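You operate a simulated robot arm through the tools that you are given. There is no shell and no other tool.

Carry out the task below with a simulated two-armed robot. There is one attempt and no reset: what you move stays moved.

JOB
Set stands 1 and 3 to the same height as stand 2.
Fine: pull each pin out, wind the knob to the mark that stand 2 shows and push the pin in again; stand 2 stays as it is.

The check looks at the end state, three seconds after you hand in, the way a careful person would. Anything else that was tipped, shoved, dropped, spilled or broken makes it a failure.

ROBOT AND FRAMES
Two 6-joint arms with fingered hands on one trunk that stands fixed in place. Base frame: the origin is at the foot of the trunk, x ahead of it, y to its left, z up. Readings come in mm, degrees, newtons and seconds.
The left shoulder is at [70, 191, 898], the right one opposite. With the tool pointing down near the work surface each hand reaches from about 500 to 960 mm from the base axis, measured 20 degrees to its own side. Payload 4.7 kg a hand.
The tool frame of a hand sits at the grasp point between the pads (the TCP): z along the fingers, y along the line on which they close. The tips reach 36 mm beyond it. The gripper opens to 120 mm. The gripper's body begins 42 mm behind the TCP. The gripper is a hand of 5 fingers: y runs from the thumb to the fingers, the wrist lies at [-18, -113, -198] in the tool frame, and closing takes about 1.5 s.
Orientation is that of the tool frame in the base frame, as a unit quaternion [x, y, z, w]. With the fingers straight down and the wrist toward the robot, the tool's x, y and z point along [0, 1, 0], [1, 0, 0] and [0, 0, -1] of the base frame.

CONTROLS
- The arms move only by the tool nudge_tool. It takes "left_deltas", "right_deltas" or both (then of equal length, played together; a hand with none holds still); each is a list of rows, each a list of 7 numbers: the shift along the base's x, y, z in mm, then the turn, a rotation vector about the base's x, y, z in degrees, then the opening, from 0 (shut) to 1 (fully open). In form: [[dx, dy, dz, wx, wy, wz, hand], ...]. A call has 1 to 20 rows; each row shifts and turns the commanded pose from where the row before left it. Each row takes 0.2 s and may step no farther than 50 mm and 8.6 degrees from the row before; otherwise, or with a gripper value out of range, the whole call is refused. Where a pose cannot be reached the arm comes as near as it can. A force on the tool above 40 N (or 10 N above the force at the start of the call, whichever is more), or a blocked arm, ends the call early, and 0.2 s more pass. Each finger travels about 45 mm/s and halts on what it meets, pressing with about 27 N; the grip force reading is that of the motor and also rises with nothing between the fingers. The clock runs only during rows and for 0.2 s after the last one: add rows that do not move to give the fingers time. The reply holds the time, the measured pose of the TCP, the force on the tool along the base axes, the opening and the grip force, in the units named above and with some noise, with the torque about the TCP (base axes, N m) and any sound that the robot's microphone picked up.
- Cameras (640 x 400 px; columns grow to the right, rows downward): "scene" is now at [134.7, 27.1, 1122.4]; the picture's right is [0.31, -0.95, 0.00], its down [-0.57, -0.19, -0.80] and it looks along [0.76, 0.25, -0.60] (base axes); focal length 372 px, centre (320, 200). "left" rides on the left gripper at [-72, -91, -143] in its tool frame; the picture's right is [-0.80, -0.28, 0.53], its down [0.53, -0.73, 0.42] and it looks along [0.27, 0.62, 0.74] (tool axes); focal length 234 px, centre (320, 200). "right" rides on the right gripper at [73, -91, -143] in its tool frame; the picture's right is [-0.80, 0.28, -0.53], its down [-0.53, -0.73, 0.42] and it looks along [-0.27, 0.62, 0.74] (tool axes); focal length 234 px, centre (320, 200). There is no depth. A picture from a camera that has moved, and an enlarged one, comes with that camera's place and axes in the base frame and with its lens.
- get_image(camera): a new picture of that camera. It takes no simulated time.
- lift_body(by): slides the trunk up (or, below 0, down) by that many mm; the arms and the scene camera ride with it, the base frame stays. It gives what a move gives, with no picture.
- grasp_type(shape, hand): the hand has 5 fingers and takes this shape, open, in about a second: jaw (thumb against the fingers, like two jaws); tri (thumb and two fingers); tip (a fingertip pinch); poke (one finger out to press); point (the index stretched); flat (the hand flat); cup (the hand cupped); fist (a fist). The gripper value then closes the fingers along that shape, each until it touches; the sizes above hold for jaw. It gives what a move gives, with no picture.
- head_to(pan, tilt): turns the head with the scene camera to pan (to the left, within 86 degrees either way) and tilt (down, from -29 to 69), counted from straight ahead of the robot. It gives what a move gives.
- close_up(camera, box): a new picture of the part [left, top, right, bottom] of that camera's present view, enlarged. It takes no simulated time.
- job_done(): hands the job in; it is judged then, once.

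Nothing tells you positions but the pictures and the camera data. Unless the task says otherwise, let go and move clear before handing in.

The tools are called after ">>>" as name(argument=value, ...) on one line, values as JSON. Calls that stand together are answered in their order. nudge_tool: Moves the arms, as the interface text tells. Its arguments: {"type":"object","properties":{"left_deltas":{"type":"array"},"right_deltas":{"type":"array"}},"required":[]} The other tools are called the same way: lift_body (by) slides the trunk up or down; grasp_type (shape, hand) gives the hand a shape; head_to (pan, tilt) turns the head that bears the scene camera; get_image (camera) takes a picture; close_up (camera, box) takes an enlarged picture of a part of a camera's view; job_done () hands the job in.

At the start:

```text
time_s: 0.0
left_position: [522.3, 429.5, 839.5]
left_tcp_rot: [0.707, 0.707, 0.001, 0.0]
left_ft_force: [0.1, 0.1, -0.1]
left_wrist_torque: [0.0, 0.05, -0.02]
left_width: 119.7
left_gripper_force: 0.0
left_shape: jaw
right_position: [730.9, -5.5, 775.1]
right_tcp_rot: [0.707, 0.707, 0.001, -0.001]
right_ft_force: [0.5, 0.1, 0.5]
right_wrist_torque: [0.0, 0.0, -0.01]
right_width: 119.7
right_gripper_force: 0.1
right_shape: jaw
trunk travel left (down, up): [-375.0, 565.0]
head pan, tilt: [18.3, 36.7]
```

scene: 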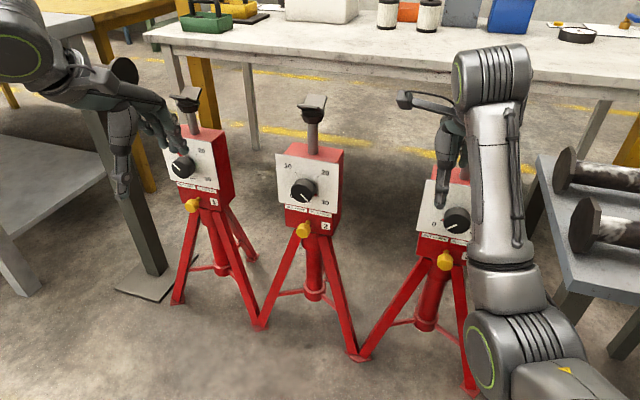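
right: 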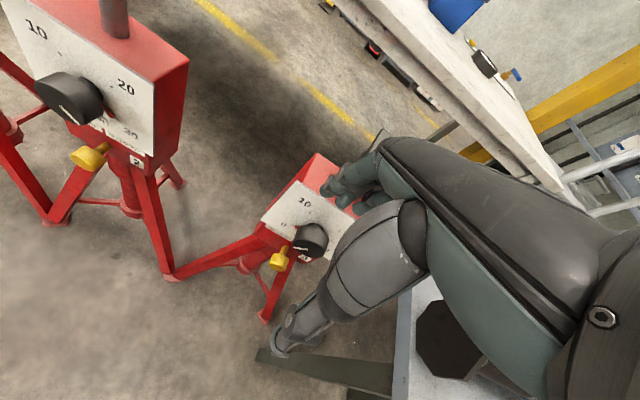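
left: 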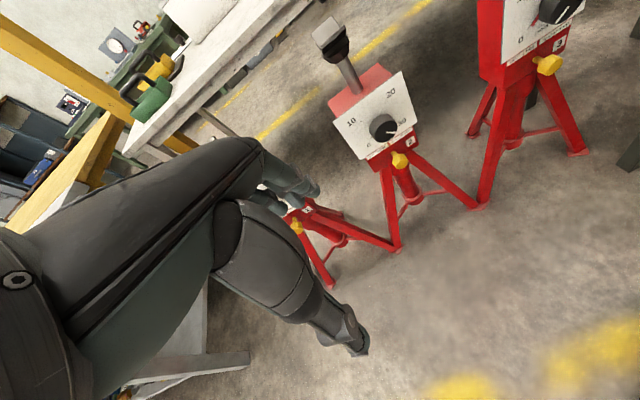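

I see three red tripod stands, each with a dial plate, a black knob and a yellow pin below it. Before moving I'll take close-ups of each dial.

>>> close_up(camera="scene", box=[260, 130, 360, 250])

>>> close_up(camera="scene", box=[150, 110, 250, 220])

>>> close_up(camera="scene", box=[400, 160, 500, 280])

>>> close_up(camera="right", box=[0, 0, 200, 180])

>>> close_up(camera="left", box=[320, 50, 440, 190])

>>> close_up(camera="right", box=[240, 150, 360, 290])

```text
3.33 times, centred on (310, 190) of scene
camera zoom: at [134.7, 27.1, 1122.4], right [0.31, -0.95, 0.0], down [-0.57, -0.19, -0.8], along [0.76, 0.25, -0.6], focal length 1241 px, centre (353, 233)
```

zoom: 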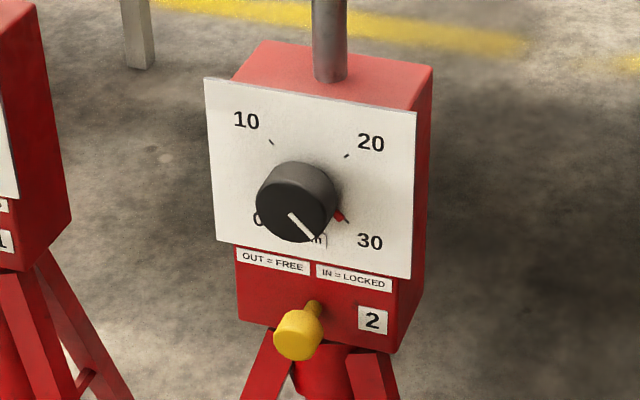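

```text
3.64 times, centred on (200, 165) of scene
camera zoom: at [134.7, 27.1, 1122.4], right [0.31, -0.95, 0.0], down [-0.57, -0.19, -0.8], along [0.76, 0.25, -0.6], focal length 1354 px, centre (756, 327)
```

zoom: 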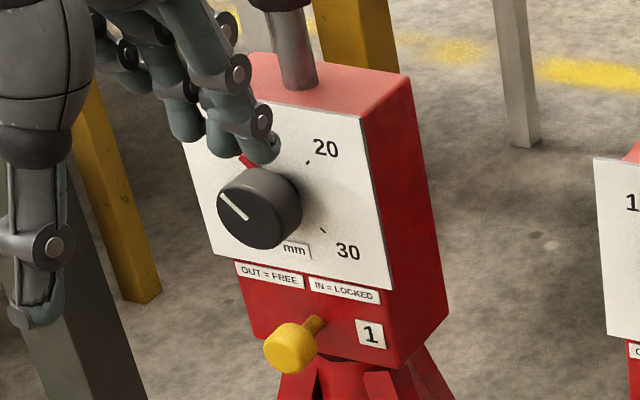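

```text
3.33 times, centred on (450, 220) of scene
camera zoom: at [134.7, 27.1, 1122.4], right [0.31, -0.95, 0.0], down [-0.57, -0.19, -0.8], along [0.76, 0.25, -0.6], focal length 1241 px, centre (-113, 133)
```

zoom: 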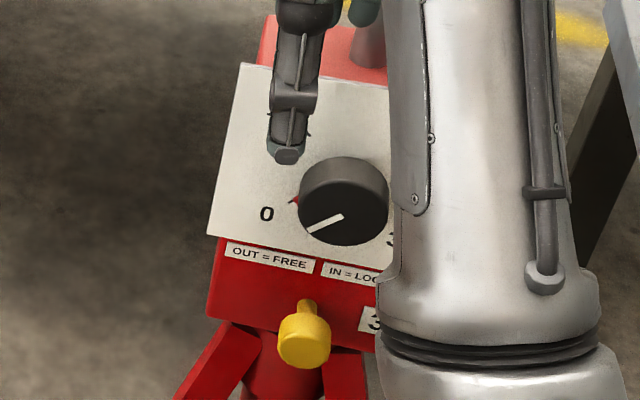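

```text
2.22 times, centred on (100, 90) of right
camera zoom: at [639.9, 65.6, 919.4], right [0.28, -0.8, 0.53], down [-0.73, -0.53, -0.42], along [0.62, -0.27, -0.74], focal length 520 px, centre (809, 444)
```

zoom: 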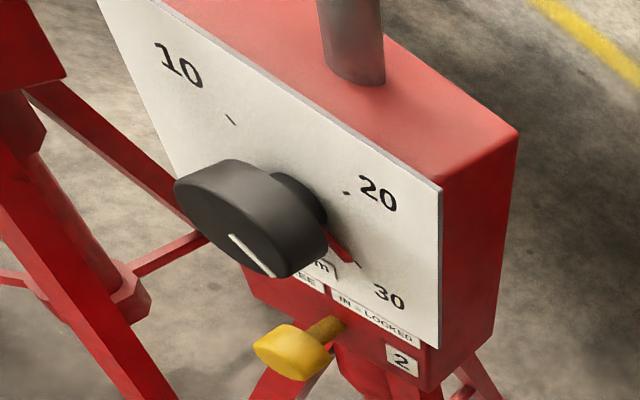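

```text
2.86 times, centred on (380, 120) of left
camera zoom: at [431.3, 357.2, 983.1], right [-0.28, -0.8, -0.53], down [-0.73, 0.53, -0.42], along [0.62, 0.27, -0.74], focal length 669 px, centre (149, 429)
```

zoom: 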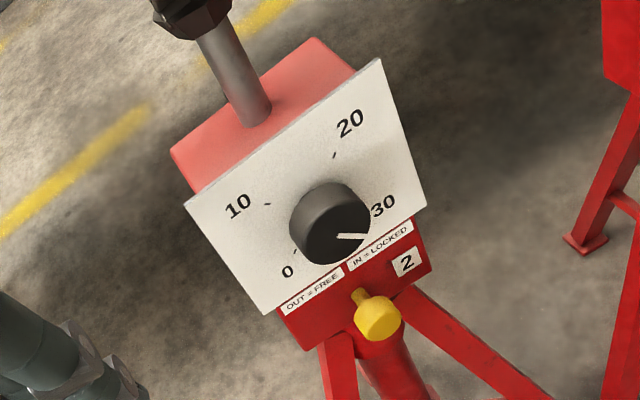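

```text
2.86 times, centred on (300, 220) of right
camera zoom: at [639.9, 65.6, 919.4], right [0.28, -0.8, 0.53], down [-0.73, -0.53, -0.42], along [0.62, -0.27, -0.74], focal length 669 px, centre (377, 143)
```

zoom: 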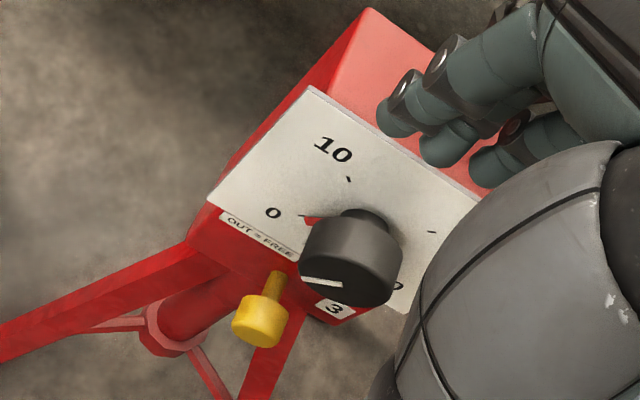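

The dials run from 0 at lower left clockwise to 30 at lower right, and stand 2 points just short of 30. I place the knobs near x≈822, z≈600, at y≈634, 299 and -61. I'll move both arms back out of the view so I can read the dials properly.

>>> nudge_tool(right_deltas=[[-40, 0, 0, 0, 0, 0, 1], [-40, 0, 0, 0, 0, 0, 1], [-30, -30, 0, 0, 0, 0, 1], [-30, -40, 0, 0, 0, 0, 1], [-30, -40, 0, 0, 0, 0, 1], [-20, -45, 0, 0, 0, 0, 1], [-10, -45, 0, 0, 0, 0, 1], [0, -45, 0, 0, 0, 0, 1]], left_deltas=[[-30, 20, 0, 0, 0, 0, 1], [-20, 30, 0, 0, 0, 0, 1], [0, 40, 0, 0, 0, 0, 1], [0, 40, 0, 0, 0, 0, 1], [0, 40, 0, 0, 0, 0, 1], [0, 0, 0, 0, 0, 0, 1], [0, 0, 0, 0, 0, 0, 1], [0, 0, 0, 0, 0, 0, 1]])

>>> get_image(camera="scene")

>>> get_image(camera="right")

>>> get_image(camera="left")

```text
time_s: 1.8
left_position: [512.5, 500.0, 845.6]
left_tcp_rot: [0.707, 0.708, 0.0, -0.001]
left_ft_force: [0.0, 0.2, -0.3]
left_wrist_torque: [0.03, 0.04, -0.01]
left_width: 120.0
left_gripper_force: 0.1
left_shape: jaw
left hand out of reach, approached as far as the arm can: row 2, 3, 4, 5
right_position: [594.7, -162.8, 615.0]
right_tcp_rot: [0.707, 0.707, 0.001, -0.001]
right_ft_force: [0.0, -1.2, -0.1]
right_wrist_torque: [0.02, 0.03, 0.02]
right_width: 119.8
right_gripper_force: 0.0
right_shape: jaw
right hand out of reach, approached as far as the arm can: row 1, 2, 3, 4, 5, 6, 7, 8
trunk travel left (down, up): [-375.0, 565.0]
head pan, tilt: [18.3, 36.7]
```

```text
taken
camera scene: at [134.7, 25.5, 1122.5], right [0.31, -0.95, 0.0], down [-0.57, -0.19, -0.8], along [0.76, 0.25, -0.6], focal length 372 px, centre (320, 200)
```

scene: 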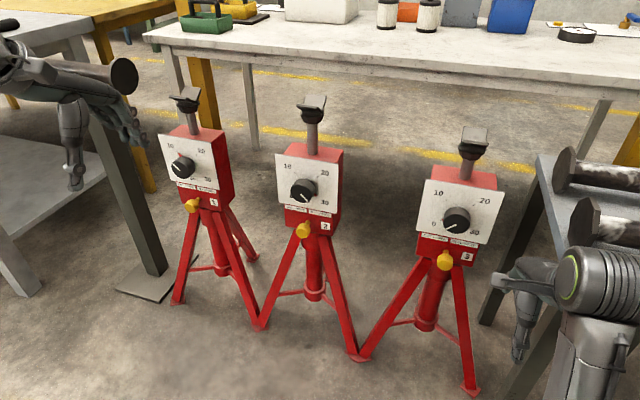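

```text
taken
camera right: at [503.1, -90.1, 759.6], right [0.28, -0.81, 0.52], down [-0.73, -0.53, -0.43], along [0.62, -0.26, -0.74], focal length 234 px, centre (320, 200)
```

right: 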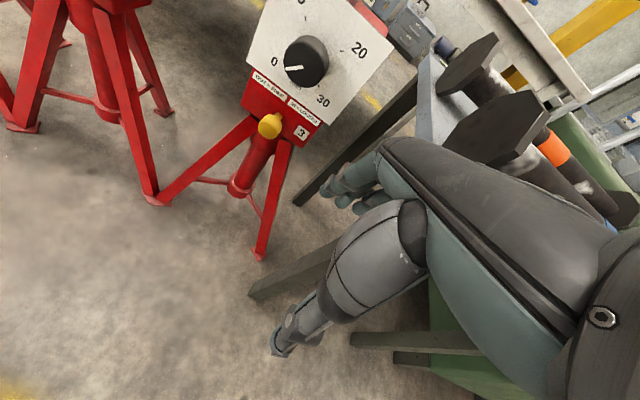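

```text
taken
camera left: at [421.4, 426.2, 989.6], right [-0.28, -0.8, -0.53], down [-0.73, 0.53, -0.42], along [0.62, 0.27, -0.74], focal length 234 px, centre (320, 200)
```

left: 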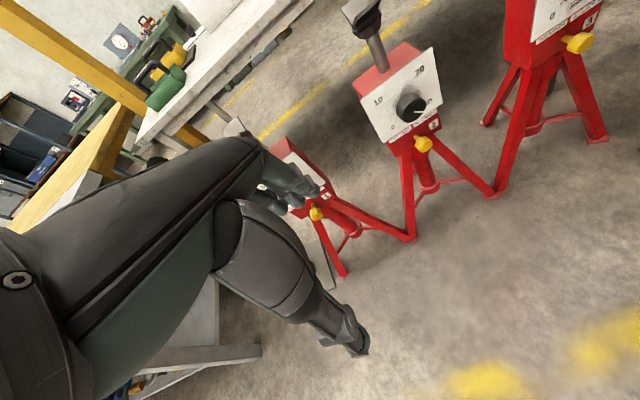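

With the arms back, all three dials are in the scene view. I'll zoom in on each to read it.

>>> close_up(camera="scene", box=[150, 120, 246, 180])

>>> close_up(camera="scene", box=[264, 146, 360, 206])

>>> close_up(camera="scene", box=[408, 170, 520, 240])

>>> close_up(camera="right", box=[240, 0, 400, 140])

>>> close_up(camera="left", box=[350, 40, 460, 160])

>>> close_up(camera="scene", box=[408, 230, 504, 290])

>>> close_up(camera="scene", box=[150, 170, 246, 230])

```text
6.67 times, centred on (198, 150) of scene
camera zoom: at [134.7, 25.5, 1122.5], right [0.31, -0.95, 0.0], down [-0.57, -0.19, -0.8], along [0.76, 0.25, -0.6], focal length 2482 px, centre (1133, 533)
```

zoom: 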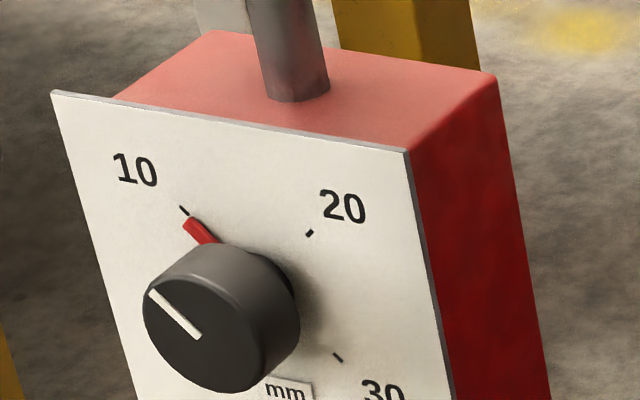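

```text
6.67 times, centred on (312, 176) of scene
camera zoom: at [134.7, 25.5, 1122.5], right [0.31, -0.95, 0.0], down [-0.57, -0.19, -0.8], along [0.76, 0.25, -0.6], focal length 2482 px, centre (373, 360)
```

zoom: 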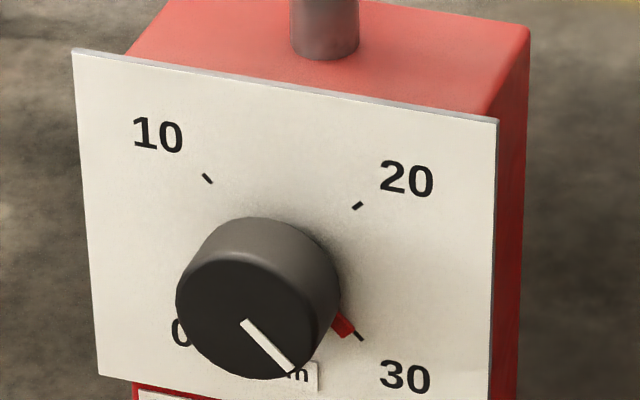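

```text
5.71 times, centred on (464, 205) of scene
camera zoom: at [134.7, 25.5, 1122.5], right [0.31, -0.95, 0.0], down [-0.57, -0.19, -0.8], along [0.76, 0.25, -0.6], focal length 2127 px, centre (-503, 171)
```

zoom: 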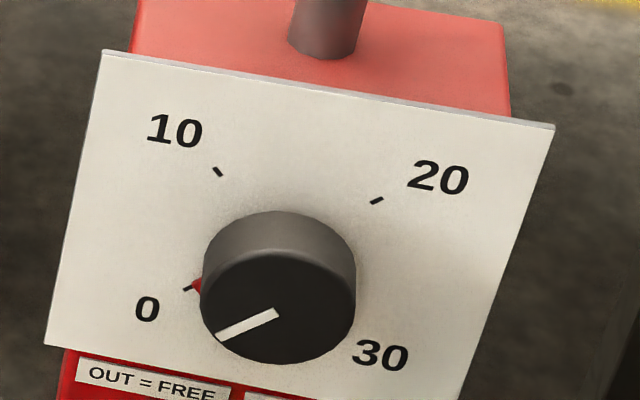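

```text
2.86 times, centred on (320, 70) of right
camera zoom: at [503.1, -90.1, 759.6], right [0.28, -0.81, 0.52], down [-0.73, -0.53, -0.43], along [0.62, -0.26, -0.74], focal length 669 px, centre (320, 571)
```

zoom: 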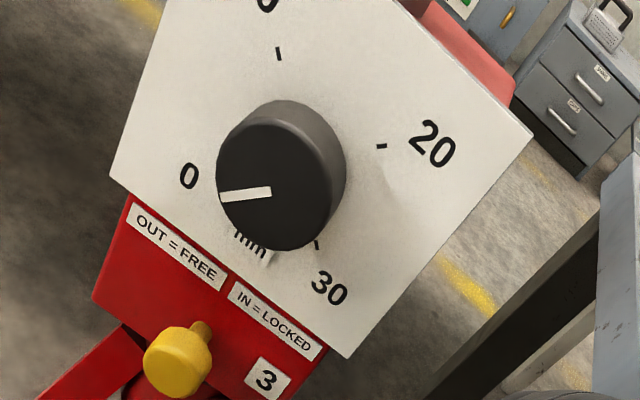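

```text
3.33 times, centred on (405, 100) of left
camera zoom: at [421.4, 426.2, 989.6], right [-0.28, -0.8, -0.53], down [-0.73, 0.53, -0.42], along [0.62, 0.27, -0.74], focal length 781 px, centre (37, 533)
```

zoom: 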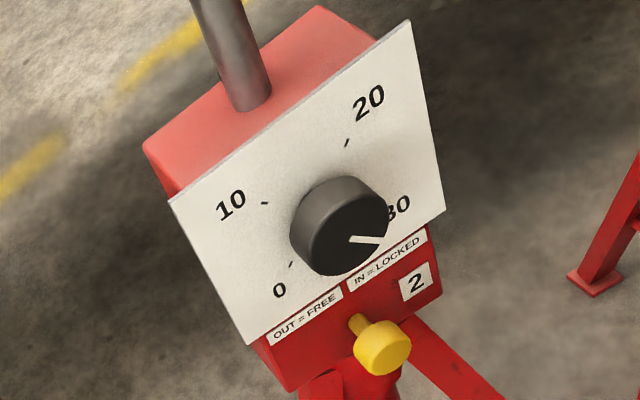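

```text
6.67 times, centred on (456, 260) of scene
camera zoom: at [134.7, 25.5, 1122.5], right [0.31, -0.95, 0.0], down [-0.57, -0.19, -0.8], along [0.76, 0.25, -0.6], focal length 2482 px, centre (-587, -200)
```

zoom: 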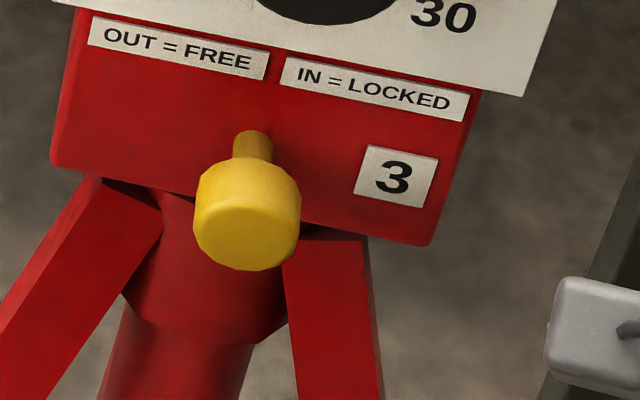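

```text
6.67 times, centred on (198, 200) of scene
camera zoom: at [134.7, 25.5, 1122.5], right [0.31, -0.95, 0.0], down [-0.57, -0.19, -0.8], along [0.76, 0.25, -0.6], focal length 2482 px, centre (1133, 200)
```

zoom: 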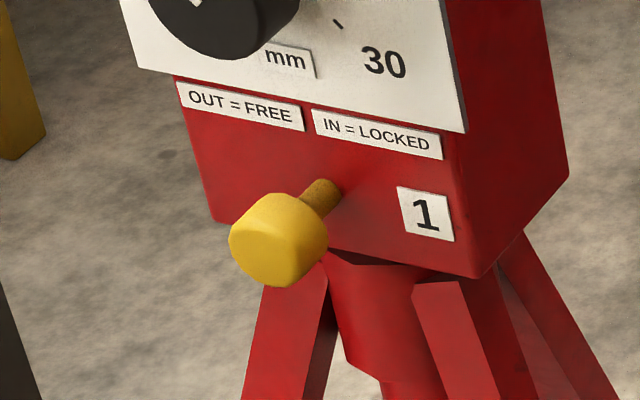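

I've worked out the geometry. All three plates face straight back at the robot at x≈853, with knob axes at z≈598 and y≈639, 299 and -62. The pins are at z≈475, with their head fronts at x≈811. The dials read about 10, 30 and 0. Next I'll turn the left hand to point forward with its wrist inboard, in free space in front of stand 1.

>>> nudge_tool(left_deltas=[[14, 4, -13, -4.619, -4.619, 4.619, 1], [14, 4, -13, -4.619, -4.619, 4.619, 1], [14, 4, -13, -4.619, -4.619, 4.619, 1], [14, 4, -13, -4.619, -4.619, 4.619, 1], [14, 4, -13, -4.619, -4.619, 4.619, 1], [14, 4, -13, -4.619, -4.619, 4.619, 1], [14, 4, -13, -4.619, -4.619, 4.619, 1], [14, 4, -13, -4.619, -4.619, 4.619, 1], [14, 4, -13, -4.619, -4.619, 4.619, 1], [14, 4, -13, -4.619, -4.619, 4.619, 1], [14, 4, -13, -4.619, -4.619, 4.619, 1], [14, 4, -13, -4.619, -4.619, 4.619, 1], [14, 4, -13, -4.619, -4.619, 4.619, 1], [14, 4, -13, -4.619, -4.619, 4.619, 1], [14, 4, -13, -4.619, -4.619, 4.619, 1], [0, 0, 0, 0, 0, 0, 1]])

>>> get_image(camera="scene")

>>> get_image(camera="left")

```text
time_s: 5.2
left_position: [722.9, 550.6, 648.8]
left_tcp_rot: [0.0, 0.706, 0.001, 0.708]
left_ft_force: [-0.9, -0.3, -0.4]
left_wrist_torque: [0.0, 0.01, 0.0]
left_width: 119.9
left_gripper_force: 0.0
left_shape: jaw
left hand out of reach, approached as far as the arm can: row 2
right_position: [595.5, -163.0, 616.4]
right_tcp_rot: [0.707, 0.707, 0.002, 0.003]
right_ft_force: [0.4, 1.3, 0.0]
right_wrist_torque: [0.02, 0.01, 0.02]
right_width: 119.8
right_gripper_force: 0.1
right_shape: jaw
trunk travel left (down, up): [-375.0, 565.0]
head pan, tilt: [18.3, 36.7]
```

```text
taken
camera scene: at [134.6, 27.0, 1122.4], right [0.31, -0.95, 0.0], down [-0.57, -0.19, -0.8], along [0.76, 0.25, -0.6], focal length 372 px, centre (320, 200)
```

scene: 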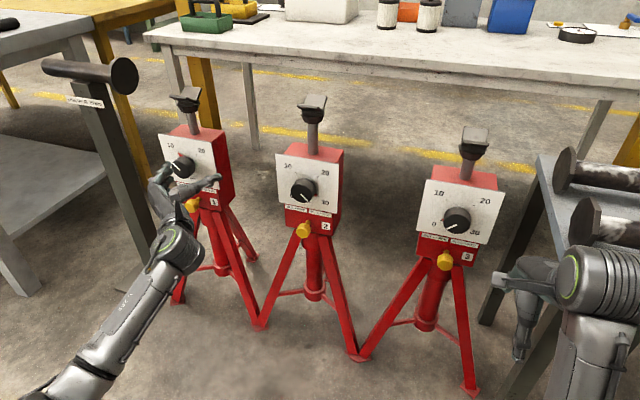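

```text
taken
camera left: at [580.7, 458.7, 721.0], right [0.52, -0.28, 0.8], down [0.43, -0.73, -0.53], along [0.74, 0.62, -0.27], focal length 234 px, centre (320, 200)
```

left: 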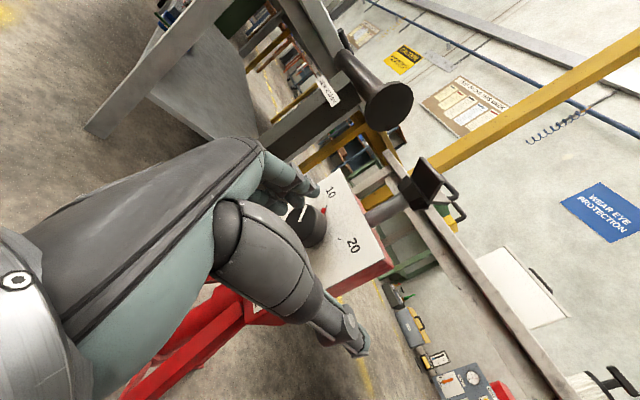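

The left hand now points forward with its wrist inboard, just in front of stand 1. I'll lower it to pin height and stay back from the pin.

>>> nudge_tool(left_deltas=[[5, 17, -30, 0, 0, 0, 1], [5, 17, -30, 0, 0, 0, 0.9], [5, 17, -30, 0, 0, 0, 0.8], [5, 17, -30, 0, 0, 0, 0.75], [5, 18, -27, 0, 0, 0, 0.7], [0, 0, -27, 0, 0, 0, 0.7], [0, 0, 0, 0, 0, 0, 0.7]])

>>> get_image(camera="scene")

>>> get_image(camera="left")

>>> close_up(camera="scene", box=[120, 150, 264, 240])

```text
time_s: 6.8
left_position: [729.2, 605.0, 548.5]
left_tcp_rot: [-0.001, 0.713, -0.002, 0.701]
left_ft_force: [-0.1, 0.1, -0.1]
left_wrist_torque: [0.01, -0.04, 0.01]
left_width: 84.6
left_gripper_force: 0.0
left_shape: jaw
left hand out of reach, approached as far as the arm can: row 4, 5, 6
right_position: [595.7, -161.9, 617.2]
right_tcp_rot: [0.708, 0.706, 0.001, 0.001]
right_ft_force: [1.2, -0.1, 0.2]
right_wrist_torque: [0.01, 0.04, -0.01]
right_width: 119.9
right_gripper_force: 0.0
right_shape: jaw
trunk travel left (down, up): [-375.0, 565.0]
head pan, tilt: [18.3, 36.7]
```

```text
taken
camera scene: at [134.6, 27.0, 1122.4], right [0.31, -0.95, 0.0], down [-0.57, -0.19, -0.8], along [0.76, 0.25, -0.6], focal length 372 px, centre (320, 200)
```

scene: 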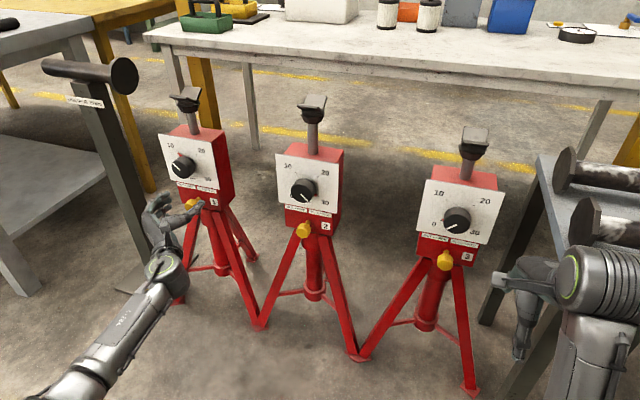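

```text
taken
camera left: at [587.8, 513.5, 624.2], right [0.54, -0.28, 0.8], down [0.42, -0.73, -0.54], along [0.73, 0.62, -0.28], focal length 234 px, centre (320, 200)
```

left: 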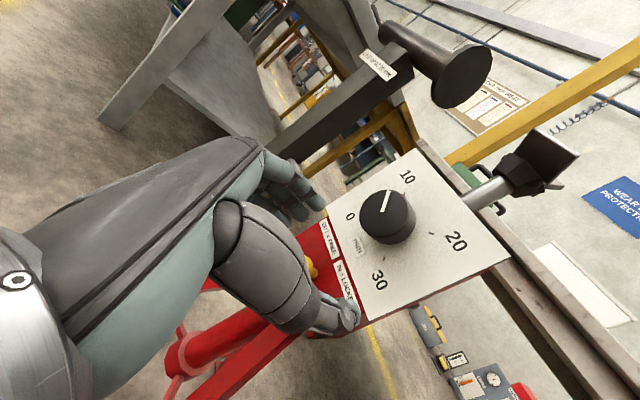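

```text
4.44 times, centred on (192, 195) of scene
camera zoom: at [134.6, 27.0, 1122.4], right [0.31, -0.95, 0.0], down [-0.57, -0.19, -0.8], along [0.76, 0.25, -0.6], focal length 1654 px, centre (889, 222)
```

zoom: 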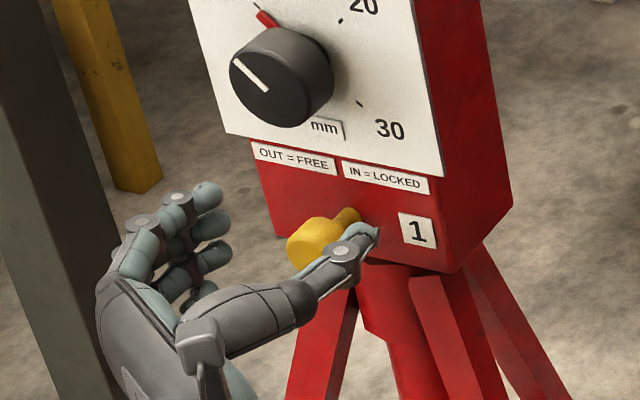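

Going straight down runs out of reach at this trunk height, so the trunk has to come down. First I'll turn the right hand forward in front of stand 3, away from the shelf on the right, and then look around before lowering.

>>> nudge_tool(right_deltas=[[8, 6, 4, 4.619, -4.619, -4.619, 1], [8, 6, 4, 4.619, -4.619, -4.619, 1], [8, 6, 4, 4.619, -4.619, -4.619, 1], [8, 6, 4, 4.619, -4.619, -4.619, 1], [8, 6, 4, 4.619, -4.619, -4.619, 1], [8, 6, 4, 4.619, -4.619, -4.619, 1], [8, 6, 4, 4.619, -4.619, -4.619, 1], [8, 6, 4, 4.619, -4.619, -4.619, 1], [8, 6, 4, 4.619, -4.619, -4.619, 1], [8, 6, 4, 4.619, -4.619, -4.619, 1], [8, 6, 4, 4.619, -4.619, -4.619, 1], [8, 6, 4, 4.619, -4.619, -4.619, 1], [8, 6, 4, 4.619, -4.619, -4.619, 1], [8, 6, 4, 4.619, -4.619, -4.619, 1], [8, 6, 4, 4.619, -4.619, -4.619, 1], [0, 0, 0, 0, 0, 0, 1]])

>>> get_image(camera="scene")

>>> get_image(camera="right")

```text
time_s: 8.2
left_position: [729.1, 606.1, 547.5]
left_tcp_rot: [-0.002, 0.713, -0.002, 0.701]
left_ft_force: [-0.1, 0.2, 0.9]
left_wrist_torque: [-0.01, -0.01, 0.01]
left_width: 84.4
left_gripper_force: 0.0
left_shape: jaw
right_position: [660.9, -189.6, 655.4]
right_tcp_rot: [0.806, 0.508, 0.291, 0.085]
right_ft_force: [-2.2, 13.1, -0.1]
right_wrist_torque: [0.11, 0.06, 0.54]
right_width: 119.8
right_gripper_force: 0.1
right_shape: jaw
trunk travel left (down, up): [-375.0, 565.0]
head pan, tilt: [18.3, 36.7]
stopped in row 6 (right hand): the arm was blocked; the commanded pose is now the measured one
```

```text
taken
camera scene: at [134.4, 28.5, 1122.4], right [0.32, -0.95, 0.0], down [-0.57, -0.19, -0.8], along [0.76, 0.25, -0.6], focal length 372 px, centre (320, 200)
```

scene: 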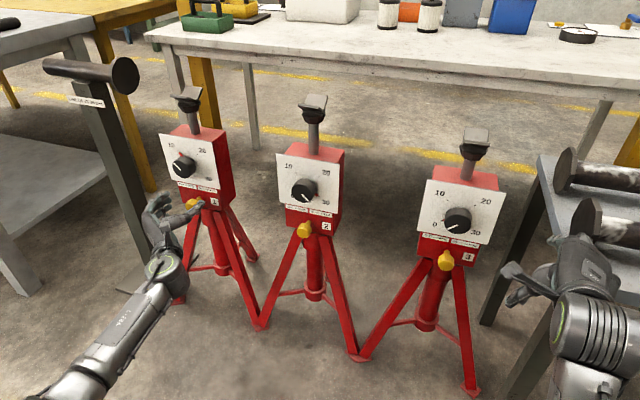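

```text
taken
camera right: at [532.4, -106.9, 761.3], right [-0.33, -0.91, 0.24], down [-0.5, -0.05, -0.87], along [0.8, -0.41, -0.44], focal length 234 px, centre (320, 200)
```

right: 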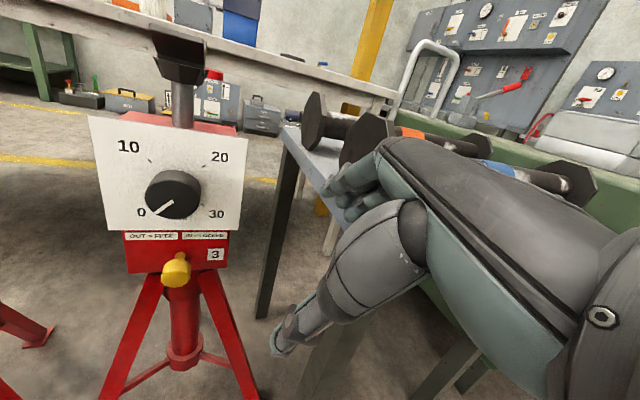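

The right hand was stopped by contact, with force pushing toward +y, probably against the shelf or a roller to its right. I'll ease it away to the left, in +y, without any rotation.

>>> nudge_tool(right_deltas=[[0, 10, 0, 0, 0, 0, 1], [0, 15, 0, 0, 0, 0, 1], [0, 20, 0, 0, 0, 0, 1], [0, 25, 0, 0, 0, 0, 1], [0, 25, 0, 0, 0, 0, 1], [0, 0, 0, 0, 0, 0, 1]])

>>> get_image(camera="right")

>>> head_to(pan=-25, tilt=40)

>>> get_image(camera="scene")

```text
time_s: 8.8
left_position: [730.4, 604.2, 548.6]
left_tcp_rot: [-0.002, 0.713, -0.003, 0.701]
left_ft_force: [-0.4, -0.6, 0.9]
left_wrist_torque: [-0.02, -0.02, 0.03]
left_width: 84.3
left_gripper_force: 0.1
left_shape: jaw
right_position: [666.5, -195.2, 657.3]
right_tcp_rot: [0.805, 0.51, 0.282, 0.113]
right_ft_force: [0.9, 35.3, 0.2]
right_wrist_torque: [0.03, -0.15, 1.77]
right_width: 119.5
right_gripper_force: 0.2
right_shape: jaw
trunk travel left (down, up): [-375.0, 565.0]
head pan, tilt: [18.3, 36.7]
stopped in row 2 (right hand): the force on the tool passed its limit at 43 N (the readings are from after the stop); the commanded pose is now the measured one
```

```text
taken
camera right: at [537.5, -105.6, 755.6], right [-0.34, -0.89, 0.29], down [-0.48, -0.09, -0.87], along [0.8, -0.44, -0.4], focal length 234 px, centre (320, 200)
```

right: 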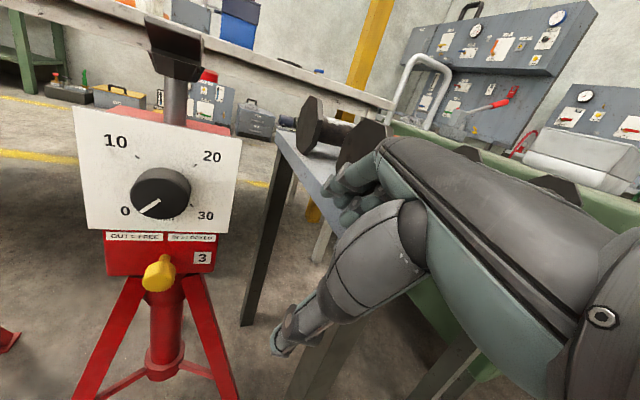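

```text
time_s: 9.9
left_position: [729.7, 604.7, 546.2]
left_tcp_rot: [-0.003, 0.713, -0.002, 0.701]
left_ft_force: [-0.9, -1.2, 0.0]
left_wrist_torque: [0.02, -0.01, 0.01]
left_width: 84.3
left_gripper_force: 0.2
left_shape: jaw
right_position: [664.9, -195.6, 657.3]
right_tcp_rot: [0.804, 0.511, 0.28, 0.115]
right_ft_force: [3.0, 41.2, 3.8]
right_wrist_torque: [-0.07, -0.16, 2.1]
right_width: 120.0
right_gripper_force: 0.0
right_shape: jaw
trunk travel left (down, up): [-375.0, 565.0]
head pan, tilt: [-25.0, 40.0]
```

```text
taken
camera scene: at [129.0, -32.6, 1117.6], right [-0.42, -0.91, 0.0], down [-0.58, 0.27, -0.77], along [0.69, -0.33, -0.64], focal length 372 px, centre (320, 200)
```

scene: 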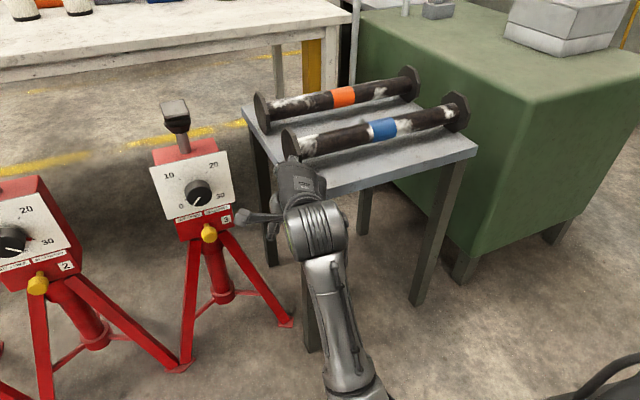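

The torque reading puts the contact about 50 mm ahead of the TCP at z≈660, so the open fingers are pressing on the table's left edge. Closing the fingers should draw them off it without moving the arm.

>>> nudge_tool(right_deltas=[[0, 0, 0, 0, 0, 0, 0.7], [0, 0, 0, 0, 0, 0, 0.4], [0, 0, 0, 0, 0, 0, 0.2], [0, 0, 0, 0, 0, 0, 0.2], [0, 0, 0, 0, 0, 0, 0.2], [0, 0, 0, 0, 0, 0, 0.2], [0, 0, 0, 0, 0, 0, 0.2]])

>>> close_up(camera="scene", box=[220, 110, 380, 270])

>>> get_image(camera="right")

```text
time_s: 11.5
left_position: [729.9, 603.4, 549.0]
left_tcp_rot: [-0.002, 0.713, -0.003, 0.701]
left_ft_force: [-0.5, 0.7, 0.9]
left_wrist_torque: [0.0, 0.01, -0.03]
left_width: 84.4
left_gripper_force: 0.1
left_shape: jaw
right_position: [664.3, -198.7, 661.3]
right_tcp_rot: [0.805, 0.508, 0.283, 0.121]
right_ft_force: [12.1, 15.9, 32.5]
right_wrist_torque: [-1.48, -0.95, 1.08]
right_width: 24.8
right_gripper_force: 0.1
right_shape: jaw
trunk travel left (down, up): [-375.0, 565.0]
head pan, tilt: [-25.0, 40.0]
```

```text
2.50 times, centred on (300, 190) of scene
camera zoom: at [126.6, -33.7, 1118.0], right [-0.42, -0.91, 0.0], down [-0.58, 0.27, -0.77], along [0.7, -0.33, -0.64], focal length 931 px, centre (370, 225)
```

zoom: 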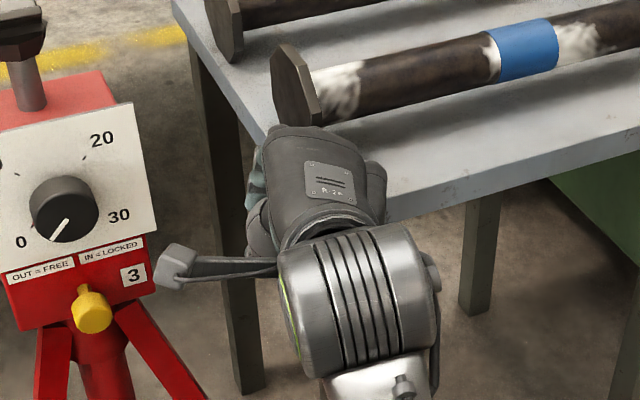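

```text
taken
camera right: at [536.3, -106.6, 757.8], right [-0.35, -0.89, 0.29], down [-0.48, -0.1, -0.87], along [0.8, -0.45, -0.39], focal length 234 px, centre (320, 200)
```

right: 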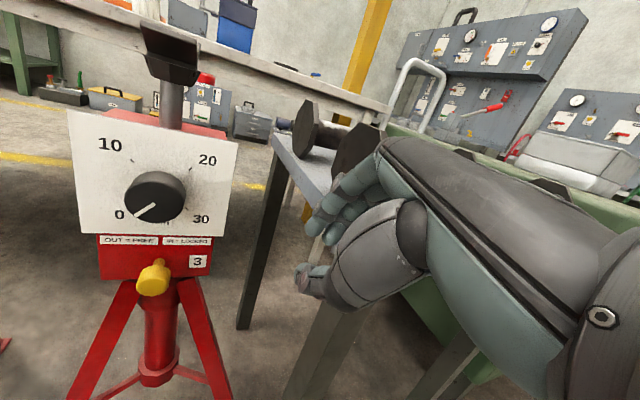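

The load is now mostly upward, so a knuckle is resting on the table's left edge near [697, -241, 669]. I'll make a small move up and to the left and check the reading before going further.

>>> nudge_tool(right_deltas=[[0, 3, 8, 0, 0, 0, 0.2], [0, 3, 8, 0, 0, 0, 0.2]])

```text
time_s: 12.1
left_position: [731.2, 603.6, 547.0]
left_tcp_rot: [-0.002, 0.713, -0.003, 0.701]
left_ft_force: [0.2, 0.7, 0.8]
left_wrist_torque: [-0.02, 0.01, -0.05]
left_width: 84.3
left_gripper_force: 0.0
left_shape: jaw
right_position: [664.1, -196.1, 669.1]
right_tcp_rot: [0.808, 0.507, 0.274, 0.118]
right_ft_force: [4.5, 6.7, 4.3]
right_wrist_torque: [-0.05, -0.17, 0.29]
right_width: 24.3
right_gripper_force: 0.0
right_shape: jaw
trunk travel left (down, up): [-375.0, 565.0]
head pan, tilt: [-25.0, 40.0]
```

Force has dropped to a few newtons. I'll keep going up and left.

>>> nudge_tool(right_deltas=[[0, 4, 10, 0, 0, 0, 0.2], [0, 8, 10, 0, 0, 0, 0.2], [0, 15, 10, 0, 0, 0, 0.2], [0, 20, 5, 0, 0, 0, 0.2], [0, 20, 0, 0, 0, 0, 0.2], [0, 25, 0, 0, 0, 0, 0.2]])

>>> get_image(camera="scene")

```text
time_s: 13.2
left_position: [730.7, 604.6, 547.8]
left_tcp_rot: [-0.001, 0.713, -0.002, 0.701]
left_ft_force: [-0.3, 0.4, -0.5]
left_wrist_torque: [0.01, -0.04, -0.06]
left_width: 84.5
left_gripper_force: 0.1
left_shape: jaw
right_position: [674.6, -211.4, 706.7]
right_tcp_rot: [0.81, 0.496, 0.242, 0.197]
right_ft_force: [-0.3, -0.7, 0.4]
right_wrist_torque: [0.01, -0.04, -0.02]
right_width: 24.1
right_gripper_force: 0.1
right_shape: jaw
trunk travel left (down, up): [-375.0, 565.0]
head pan, tilt: [-25.0, 40.0]
stopped in row 5 (right hand): the arm was blocked; the commanded pose is now the measured one
```

```text
taken
camera scene: at [129.0, -36.4, 1117.4], right [-0.42, -0.91, 0.0], down [-0.58, 0.27, -0.77], along [0.69, -0.32, -0.64], focal length 372 px, centre (320, 200)
```

scene: 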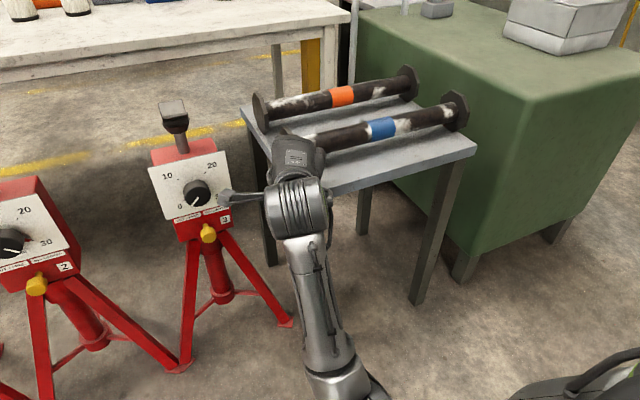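

The tool force is zero, but the arm is still blocked and the hand keeps drifting toward -y with unwanted rotation, which suggests a joint limit. I'll undo the rotation back to tool-down while rising, so the arm returns to its original configuration.

>>> nudge_tool(right_deltas=[[-3, 0, 10, -0.63, 6.1, 4.4, 0.2], [-3, 0, 10, -0.63, 6.1, 4.4, 0.2], [-3, 0, 10, -0.63, 6.1, 4.4, 0.2]])

>>> get_image(camera="scene")

```text
time_s: 14.0
left_position: [730.7, 603.0, 548.0]
left_tcp_rot: [0.0, 0.713, -0.001, 0.701]
left_ft_force: [0.3, 1.6, -0.1]
left_wrist_torque: [0.0, -0.02, 0.02]
left_width: 84.2
left_gripper_force: 0.1
left_shape: jaw
right_position: [666.9, -209.5, 734.3]
right_tcp_rot: [0.773, 0.615, 0.122, 0.097]
right_ft_force: [-0.7, 0.0, -0.4]
right_wrist_torque: [0.01, 0.03, 0.0]
right_width: 24.0
right_gripper_force: 0.1
right_shape: jaw
trunk travel left (down, up): [-375.0, 565.0]
head pan, tilt: [-25.0, 40.0]
```

```text
taken
camera scene: at [129.0, -36.4, 1117.4], right [-0.42, -0.91, 0.0], down [-0.58, 0.27, -0.77], along [0.69, -0.32, -0.64], focal length 372 px, centre (320, 200)
```

scene: 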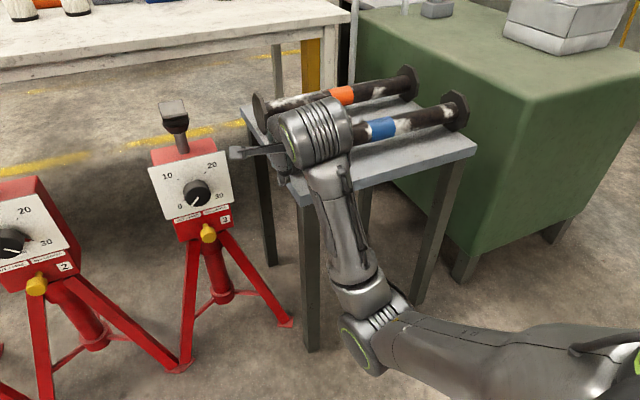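

The rotation is tracking well again. I'll finish uprighting the hand and then move it left toward its starting position, above and in front of stand 3.

>>> nudge_tool(right_deltas=[[-3, 0, 10, -0.63, 6.1, 4.4, 0.2], [-3, 0, 10, -0.63, 6.1, 4.4, 0.2], [-3, 0, 10, -0.63, 6.1, 4.4, 0.2], [0, 10, 5, 0, 0, 0, 0.2], [0, 20, 0, 0, 0, 0, 0.2], [0, 20, 0, 0, 0, 0, 0.2], [0, 20, 0, 0, 0, 0, 0.2]])

>>> get_image(camera="scene")

```text
time_s: 15.6
left_position: [730.6, 603.4, 547.9]
left_tcp_rot: [-0.001, 0.713, -0.003, 0.701]
left_ft_force: [0.1, -0.1, 0.8]
left_wrist_torque: [-0.02, -0.03, 0.0]
left_width: 84.4
left_gripper_force: 0.1
left_shape: jaw
right_position: [717.4, -150.0, 721.1]
right_tcp_rot: [0.705, 0.709, -0.001, -0.002]
right_ft_force: [0.1, 0.0, 0.4]
right_wrist_torque: [0.04, -0.01, 0.0]
right_width: 24.2
right_gripper_force: 0.0
right_shape: jaw
right hand out of reach, approached as far as the arm can: row 1, 2, 3, 4
trunk travel left (down, up): [-375.0, 565.0]
head pan, tilt: [-25.0, 40.0]
```

```text
taken
camera scene: at [129.1, -36.0, 1117.4], right [-0.42, -0.91, 0.0], down [-0.58, 0.27, -0.77], along [0.69, -0.32, -0.64], focal length 372 px, centre (320, 200)
```

scene: 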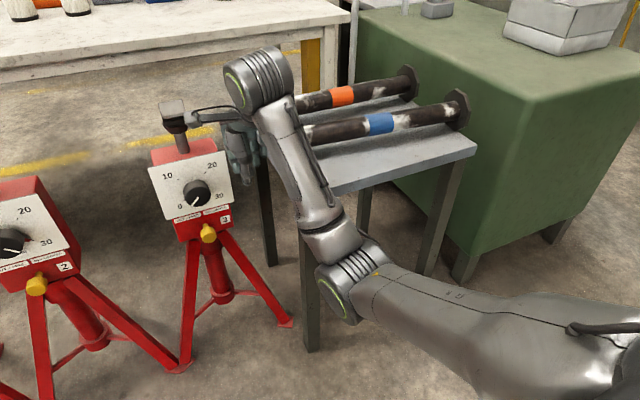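

The right hand is tool-down and clear of the table. I'll raise it and bring it back near its starting place.

>>> nudge_tool(right_deltas=[[0, 10, 15, 0, 0, 0, 0.2], [0, 20, 15, 0, 0, 0, 0.2], [0, 25, 15, 0, 0, 0, 0.2], [0, 25, 10, 0, 0, 0, 0.2], [0, 25, 0, 0, 0, 0, 0.2], [0, 25, 0, 0, 0, 0, 0.2], [0, 15, 0, 0, 0, 0, 0.2], [0, 0, 0, 0, 0, 0, 0.2]])

>>> get_image(camera="scene")

>>> close_up(camera="scene", box=[240, 60, 490, 210])

```text
time_s: 17.4
left_position: [730.1, 602.5, 548.6]
left_tcp_rot: [0.0, 0.713, -0.002, 0.701]
left_ft_force: [-0.9, 0.3, -0.5]
left_wrist_torque: [0.02, 0.01, -0.02]
left_width: 84.3
left_gripper_force: 0.1
left_shape: jaw
right_position: [732.6, -3.6, 766.5]
right_tcp_rot: [0.706, 0.708, -0.002, -0.003]
right_ft_force: [0.3, 1.2, 0.3]
right_wrist_torque: [0.02, -0.01, -0.03]
right_width: 24.0
right_gripper_force: 0.0
right_shape: jaw
right hand out of reach, approached as far as the arm can: row 1, 2, 3
trunk travel left (down, up): [-375.0, 565.0]
head pan, tilt: [-25.0, 40.0]
```

```text
taken
camera scene: at [129.0, -36.3, 1117.4], right [-0.42, -0.91, 0.0], down [-0.58, 0.27, -0.77], along [0.69, -0.32, -0.64], focal length 372 px, centre (320, 200)
```

scene: 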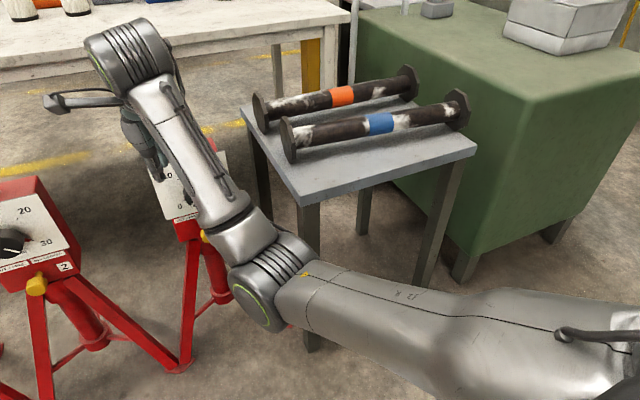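

```text
2.56 times, centred on (365, 135) of scene
camera zoom: at [129.0, -36.3, 1117.4], right [-0.42, -0.91, 0.0], down [-0.58, 0.27, -0.77], along [0.69, -0.32, -0.64], focal length 953 px, centre (205, 366)
```

zoom: 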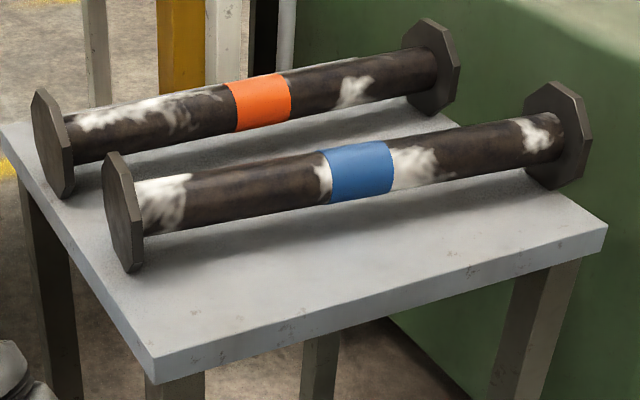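

The table and rollers look undisturbed. Now I'll lower the trunk in two stages, checking forces after each.

>>> lift_body(by=-125)

>>> lift_body(by=-115)

>>> head_to(pan=18.3, tilt=25)

>>> get_image(camera="scene")

>>> get_image(camera="left")

```text
time_s: 19.0
left_position: [730.7, 602.7, 424.0]
left_tcp_rot: [-0.001, 0.713, -0.002, 0.701]
left_ft_force: [-0.8, -0.7, -0.1]
left_wrist_torque: [0.0, 0.0, 0.01]
left_width: 84.0
left_gripper_force: 0.1
left_shape: jaw
right_position: [732.2, -3.3, 641.6]
right_tcp_rot: [0.706, 0.708, -0.001, -0.003]
right_ft_force: [0.3, -0.6, 0.2]
right_wrist_torque: [0.02, -0.01, 0.02]
right_width: 24.0
right_gripper_force: 0.1
right_shape: jaw
trunk travel left (down, up): [-250.0, 690.0]
head pan, tilt: [-25.0, 40.0]
```

```text
time_s: 20.4
left_position: [730.8, 602.9, 308.4]
left_tcp_rot: [0.0, 0.713, -0.002, 0.701]
left_ft_force: [0.2, -0.9, -0.3]
left_wrist_torque: [-0.02, 0.0, 0.02]
left_width: 84.3
left_gripper_force: 0.1
left_shape: jaw
right_position: [731.6, -3.7, 526.6]
right_tcp_rot: [0.706, 0.708, -0.001, -0.003]
right_ft_force: [-0.6, 0.4, 0.2]
right_wrist_torque: [0.02, 0.0, 0.02]
right_width: 24.3
right_gripper_force: 0.0
right_shape: jaw
trunk travel left (down, up): [-135.0, 805.0]
head pan, tilt: [-25.0, 40.0]
```

```text
time_s: 21.5
left_position: [730.2, 603.4, 308.7]
left_tcp_rot: [-0.002, 0.713, -0.002, 0.701]
left_ft_force: [-0.2, 0.6, 0.9]
left_wrist_torque: [0.01, 0.01, 0.0]
left_width: 84.4
left_gripper_force: 0.0
left_shape: jaw
right_position: [731.1, -3.4, 525.5]
right_tcp_rot: [0.706, 0.708, -0.002, -0.002]
right_ft_force: [0.2, 0.1, 0.3]
right_wrist_torque: [0.02, -0.04, -0.03]
right_width: 24.1
right_gripper_force: 0.0
right_shape: jaw
trunk travel left (down, up): [-135.0, 805.0]
head pan, tilt: [18.3, 25.0]
```

```text
taken
camera scene: at [139.5, 28.5, 900.7], right [0.31, -0.95, 0.0], down [-0.4, -0.13, -0.91], along [0.86, 0.28, -0.42], focal length 372 px, centre (320, 200)
```

scene: 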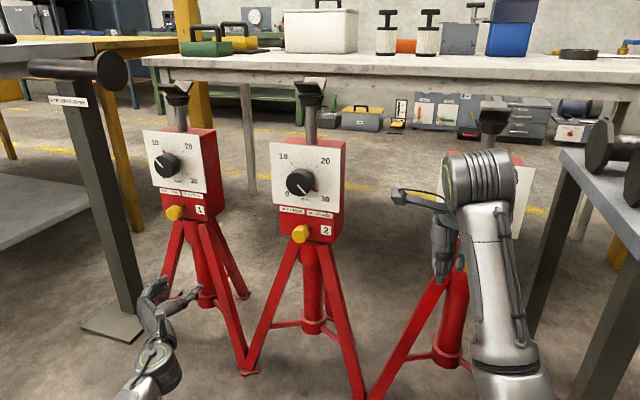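

```text
taken
camera left: at [588.8, 512.0, 384.2], right [0.54, -0.28, 0.8], down [0.41, -0.74, -0.54], along [0.73, 0.62, -0.28], focal length 234 px, centre (320, 200)
```

left: 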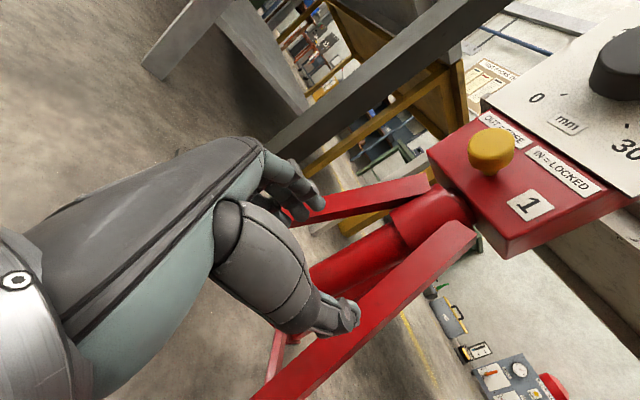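

The stands are clear of both hands. I'll raise the left hand to pin height at z≈475, line it up at y≈637 and stay back from the pin.

>>> nudge_tool(left_deltas=[[0, 7, 28, 0, -1, 0, 0.7], [0, 7, 28, 0, 0, 0, 0.7], [0, 7, 28, 0, 0, 0, 0.7], [0, 7, 28, 0, 0, 0, 0.7], [0, 7, 28, 0, 0, 0, 0.7], [0, 0, 26, 0, 0, 0, 0.7], [0, 0, 0, 0, 0, 0, 0.7]])

>>> get_image(camera="scene")

>>> get_image(camera="left")

>>> close_up(camera="scene", box=[110, 160, 270, 260])

```text
time_s: 23.1
left_position: [729.6, 639.2, 474.0]
left_tcp_rot: [-0.001, 0.707, -0.002, 0.708]
left_ft_force: [0.0, 0.5, 0.1]
left_wrist_torque: [0.0, 0.03, -0.03]
left_width: 84.4
left_gripper_force: 0.2
left_shape: jaw
right_position: [732.5, -3.7, 526.4]
right_tcp_rot: [0.706, 0.708, -0.001, -0.002]
right_ft_force: [-0.3, 0.0, 0.3]
right_wrist_torque: [-0.01, 0.01, -0.01]
right_width: 23.8
right_gripper_force: 0.1
right_shape: jaw
trunk travel left (down, up): [-135.0, 805.0]
head pan, tilt: [18.3, 25.0]
```

```text
taken
camera scene: at [139.4, 28.5, 900.7], right [0.31, -0.95, 0.0], down [-0.4, -0.13, -0.91], along [0.86, 0.28, -0.42], focal length 372 px, centre (320, 200)
```

scene: 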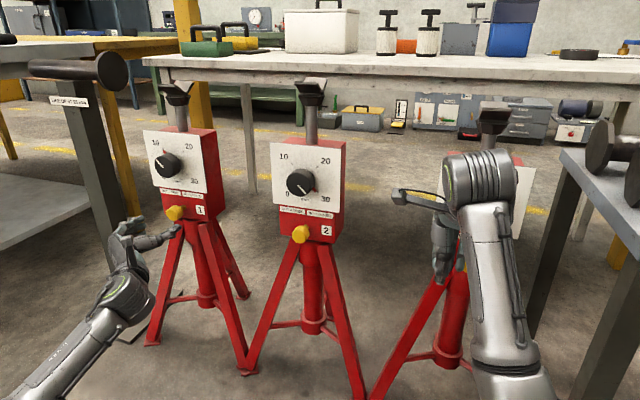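

```text
taken
camera left: at [587.1, 546.8, 547.6], right [0.53, -0.28, 0.8], down [0.42, -0.74, -0.53], along [0.74, 0.62, -0.27], focal length 234 px, centre (320, 200)
```

left: 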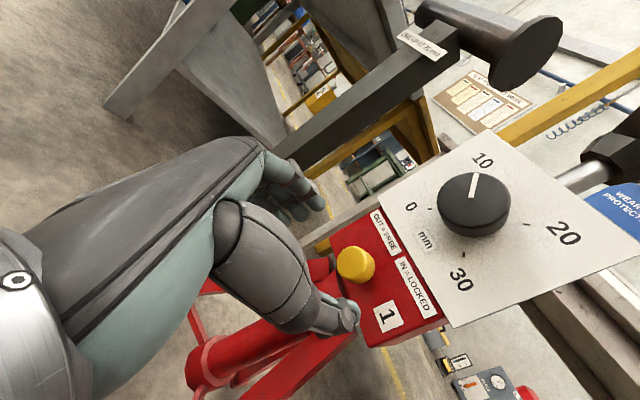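

```text
4.00 times, centred on (190, 210) of scene
camera zoom: at [139.4, 28.5, 900.7], right [0.31, -0.95, 0.0], down [-0.4, -0.13, -0.91], along [0.86, 0.28, -0.42], focal length 1489 px, centre (840, 160)
```

zoom: 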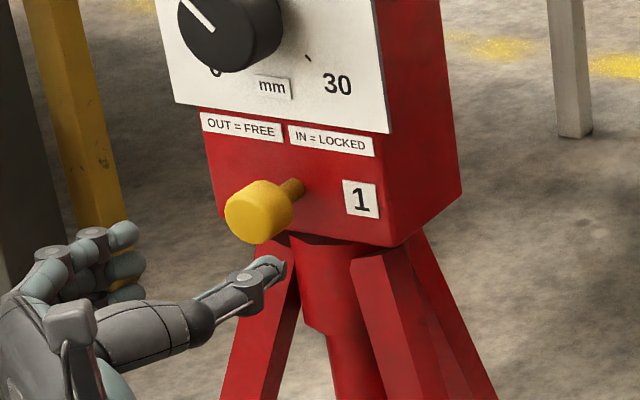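

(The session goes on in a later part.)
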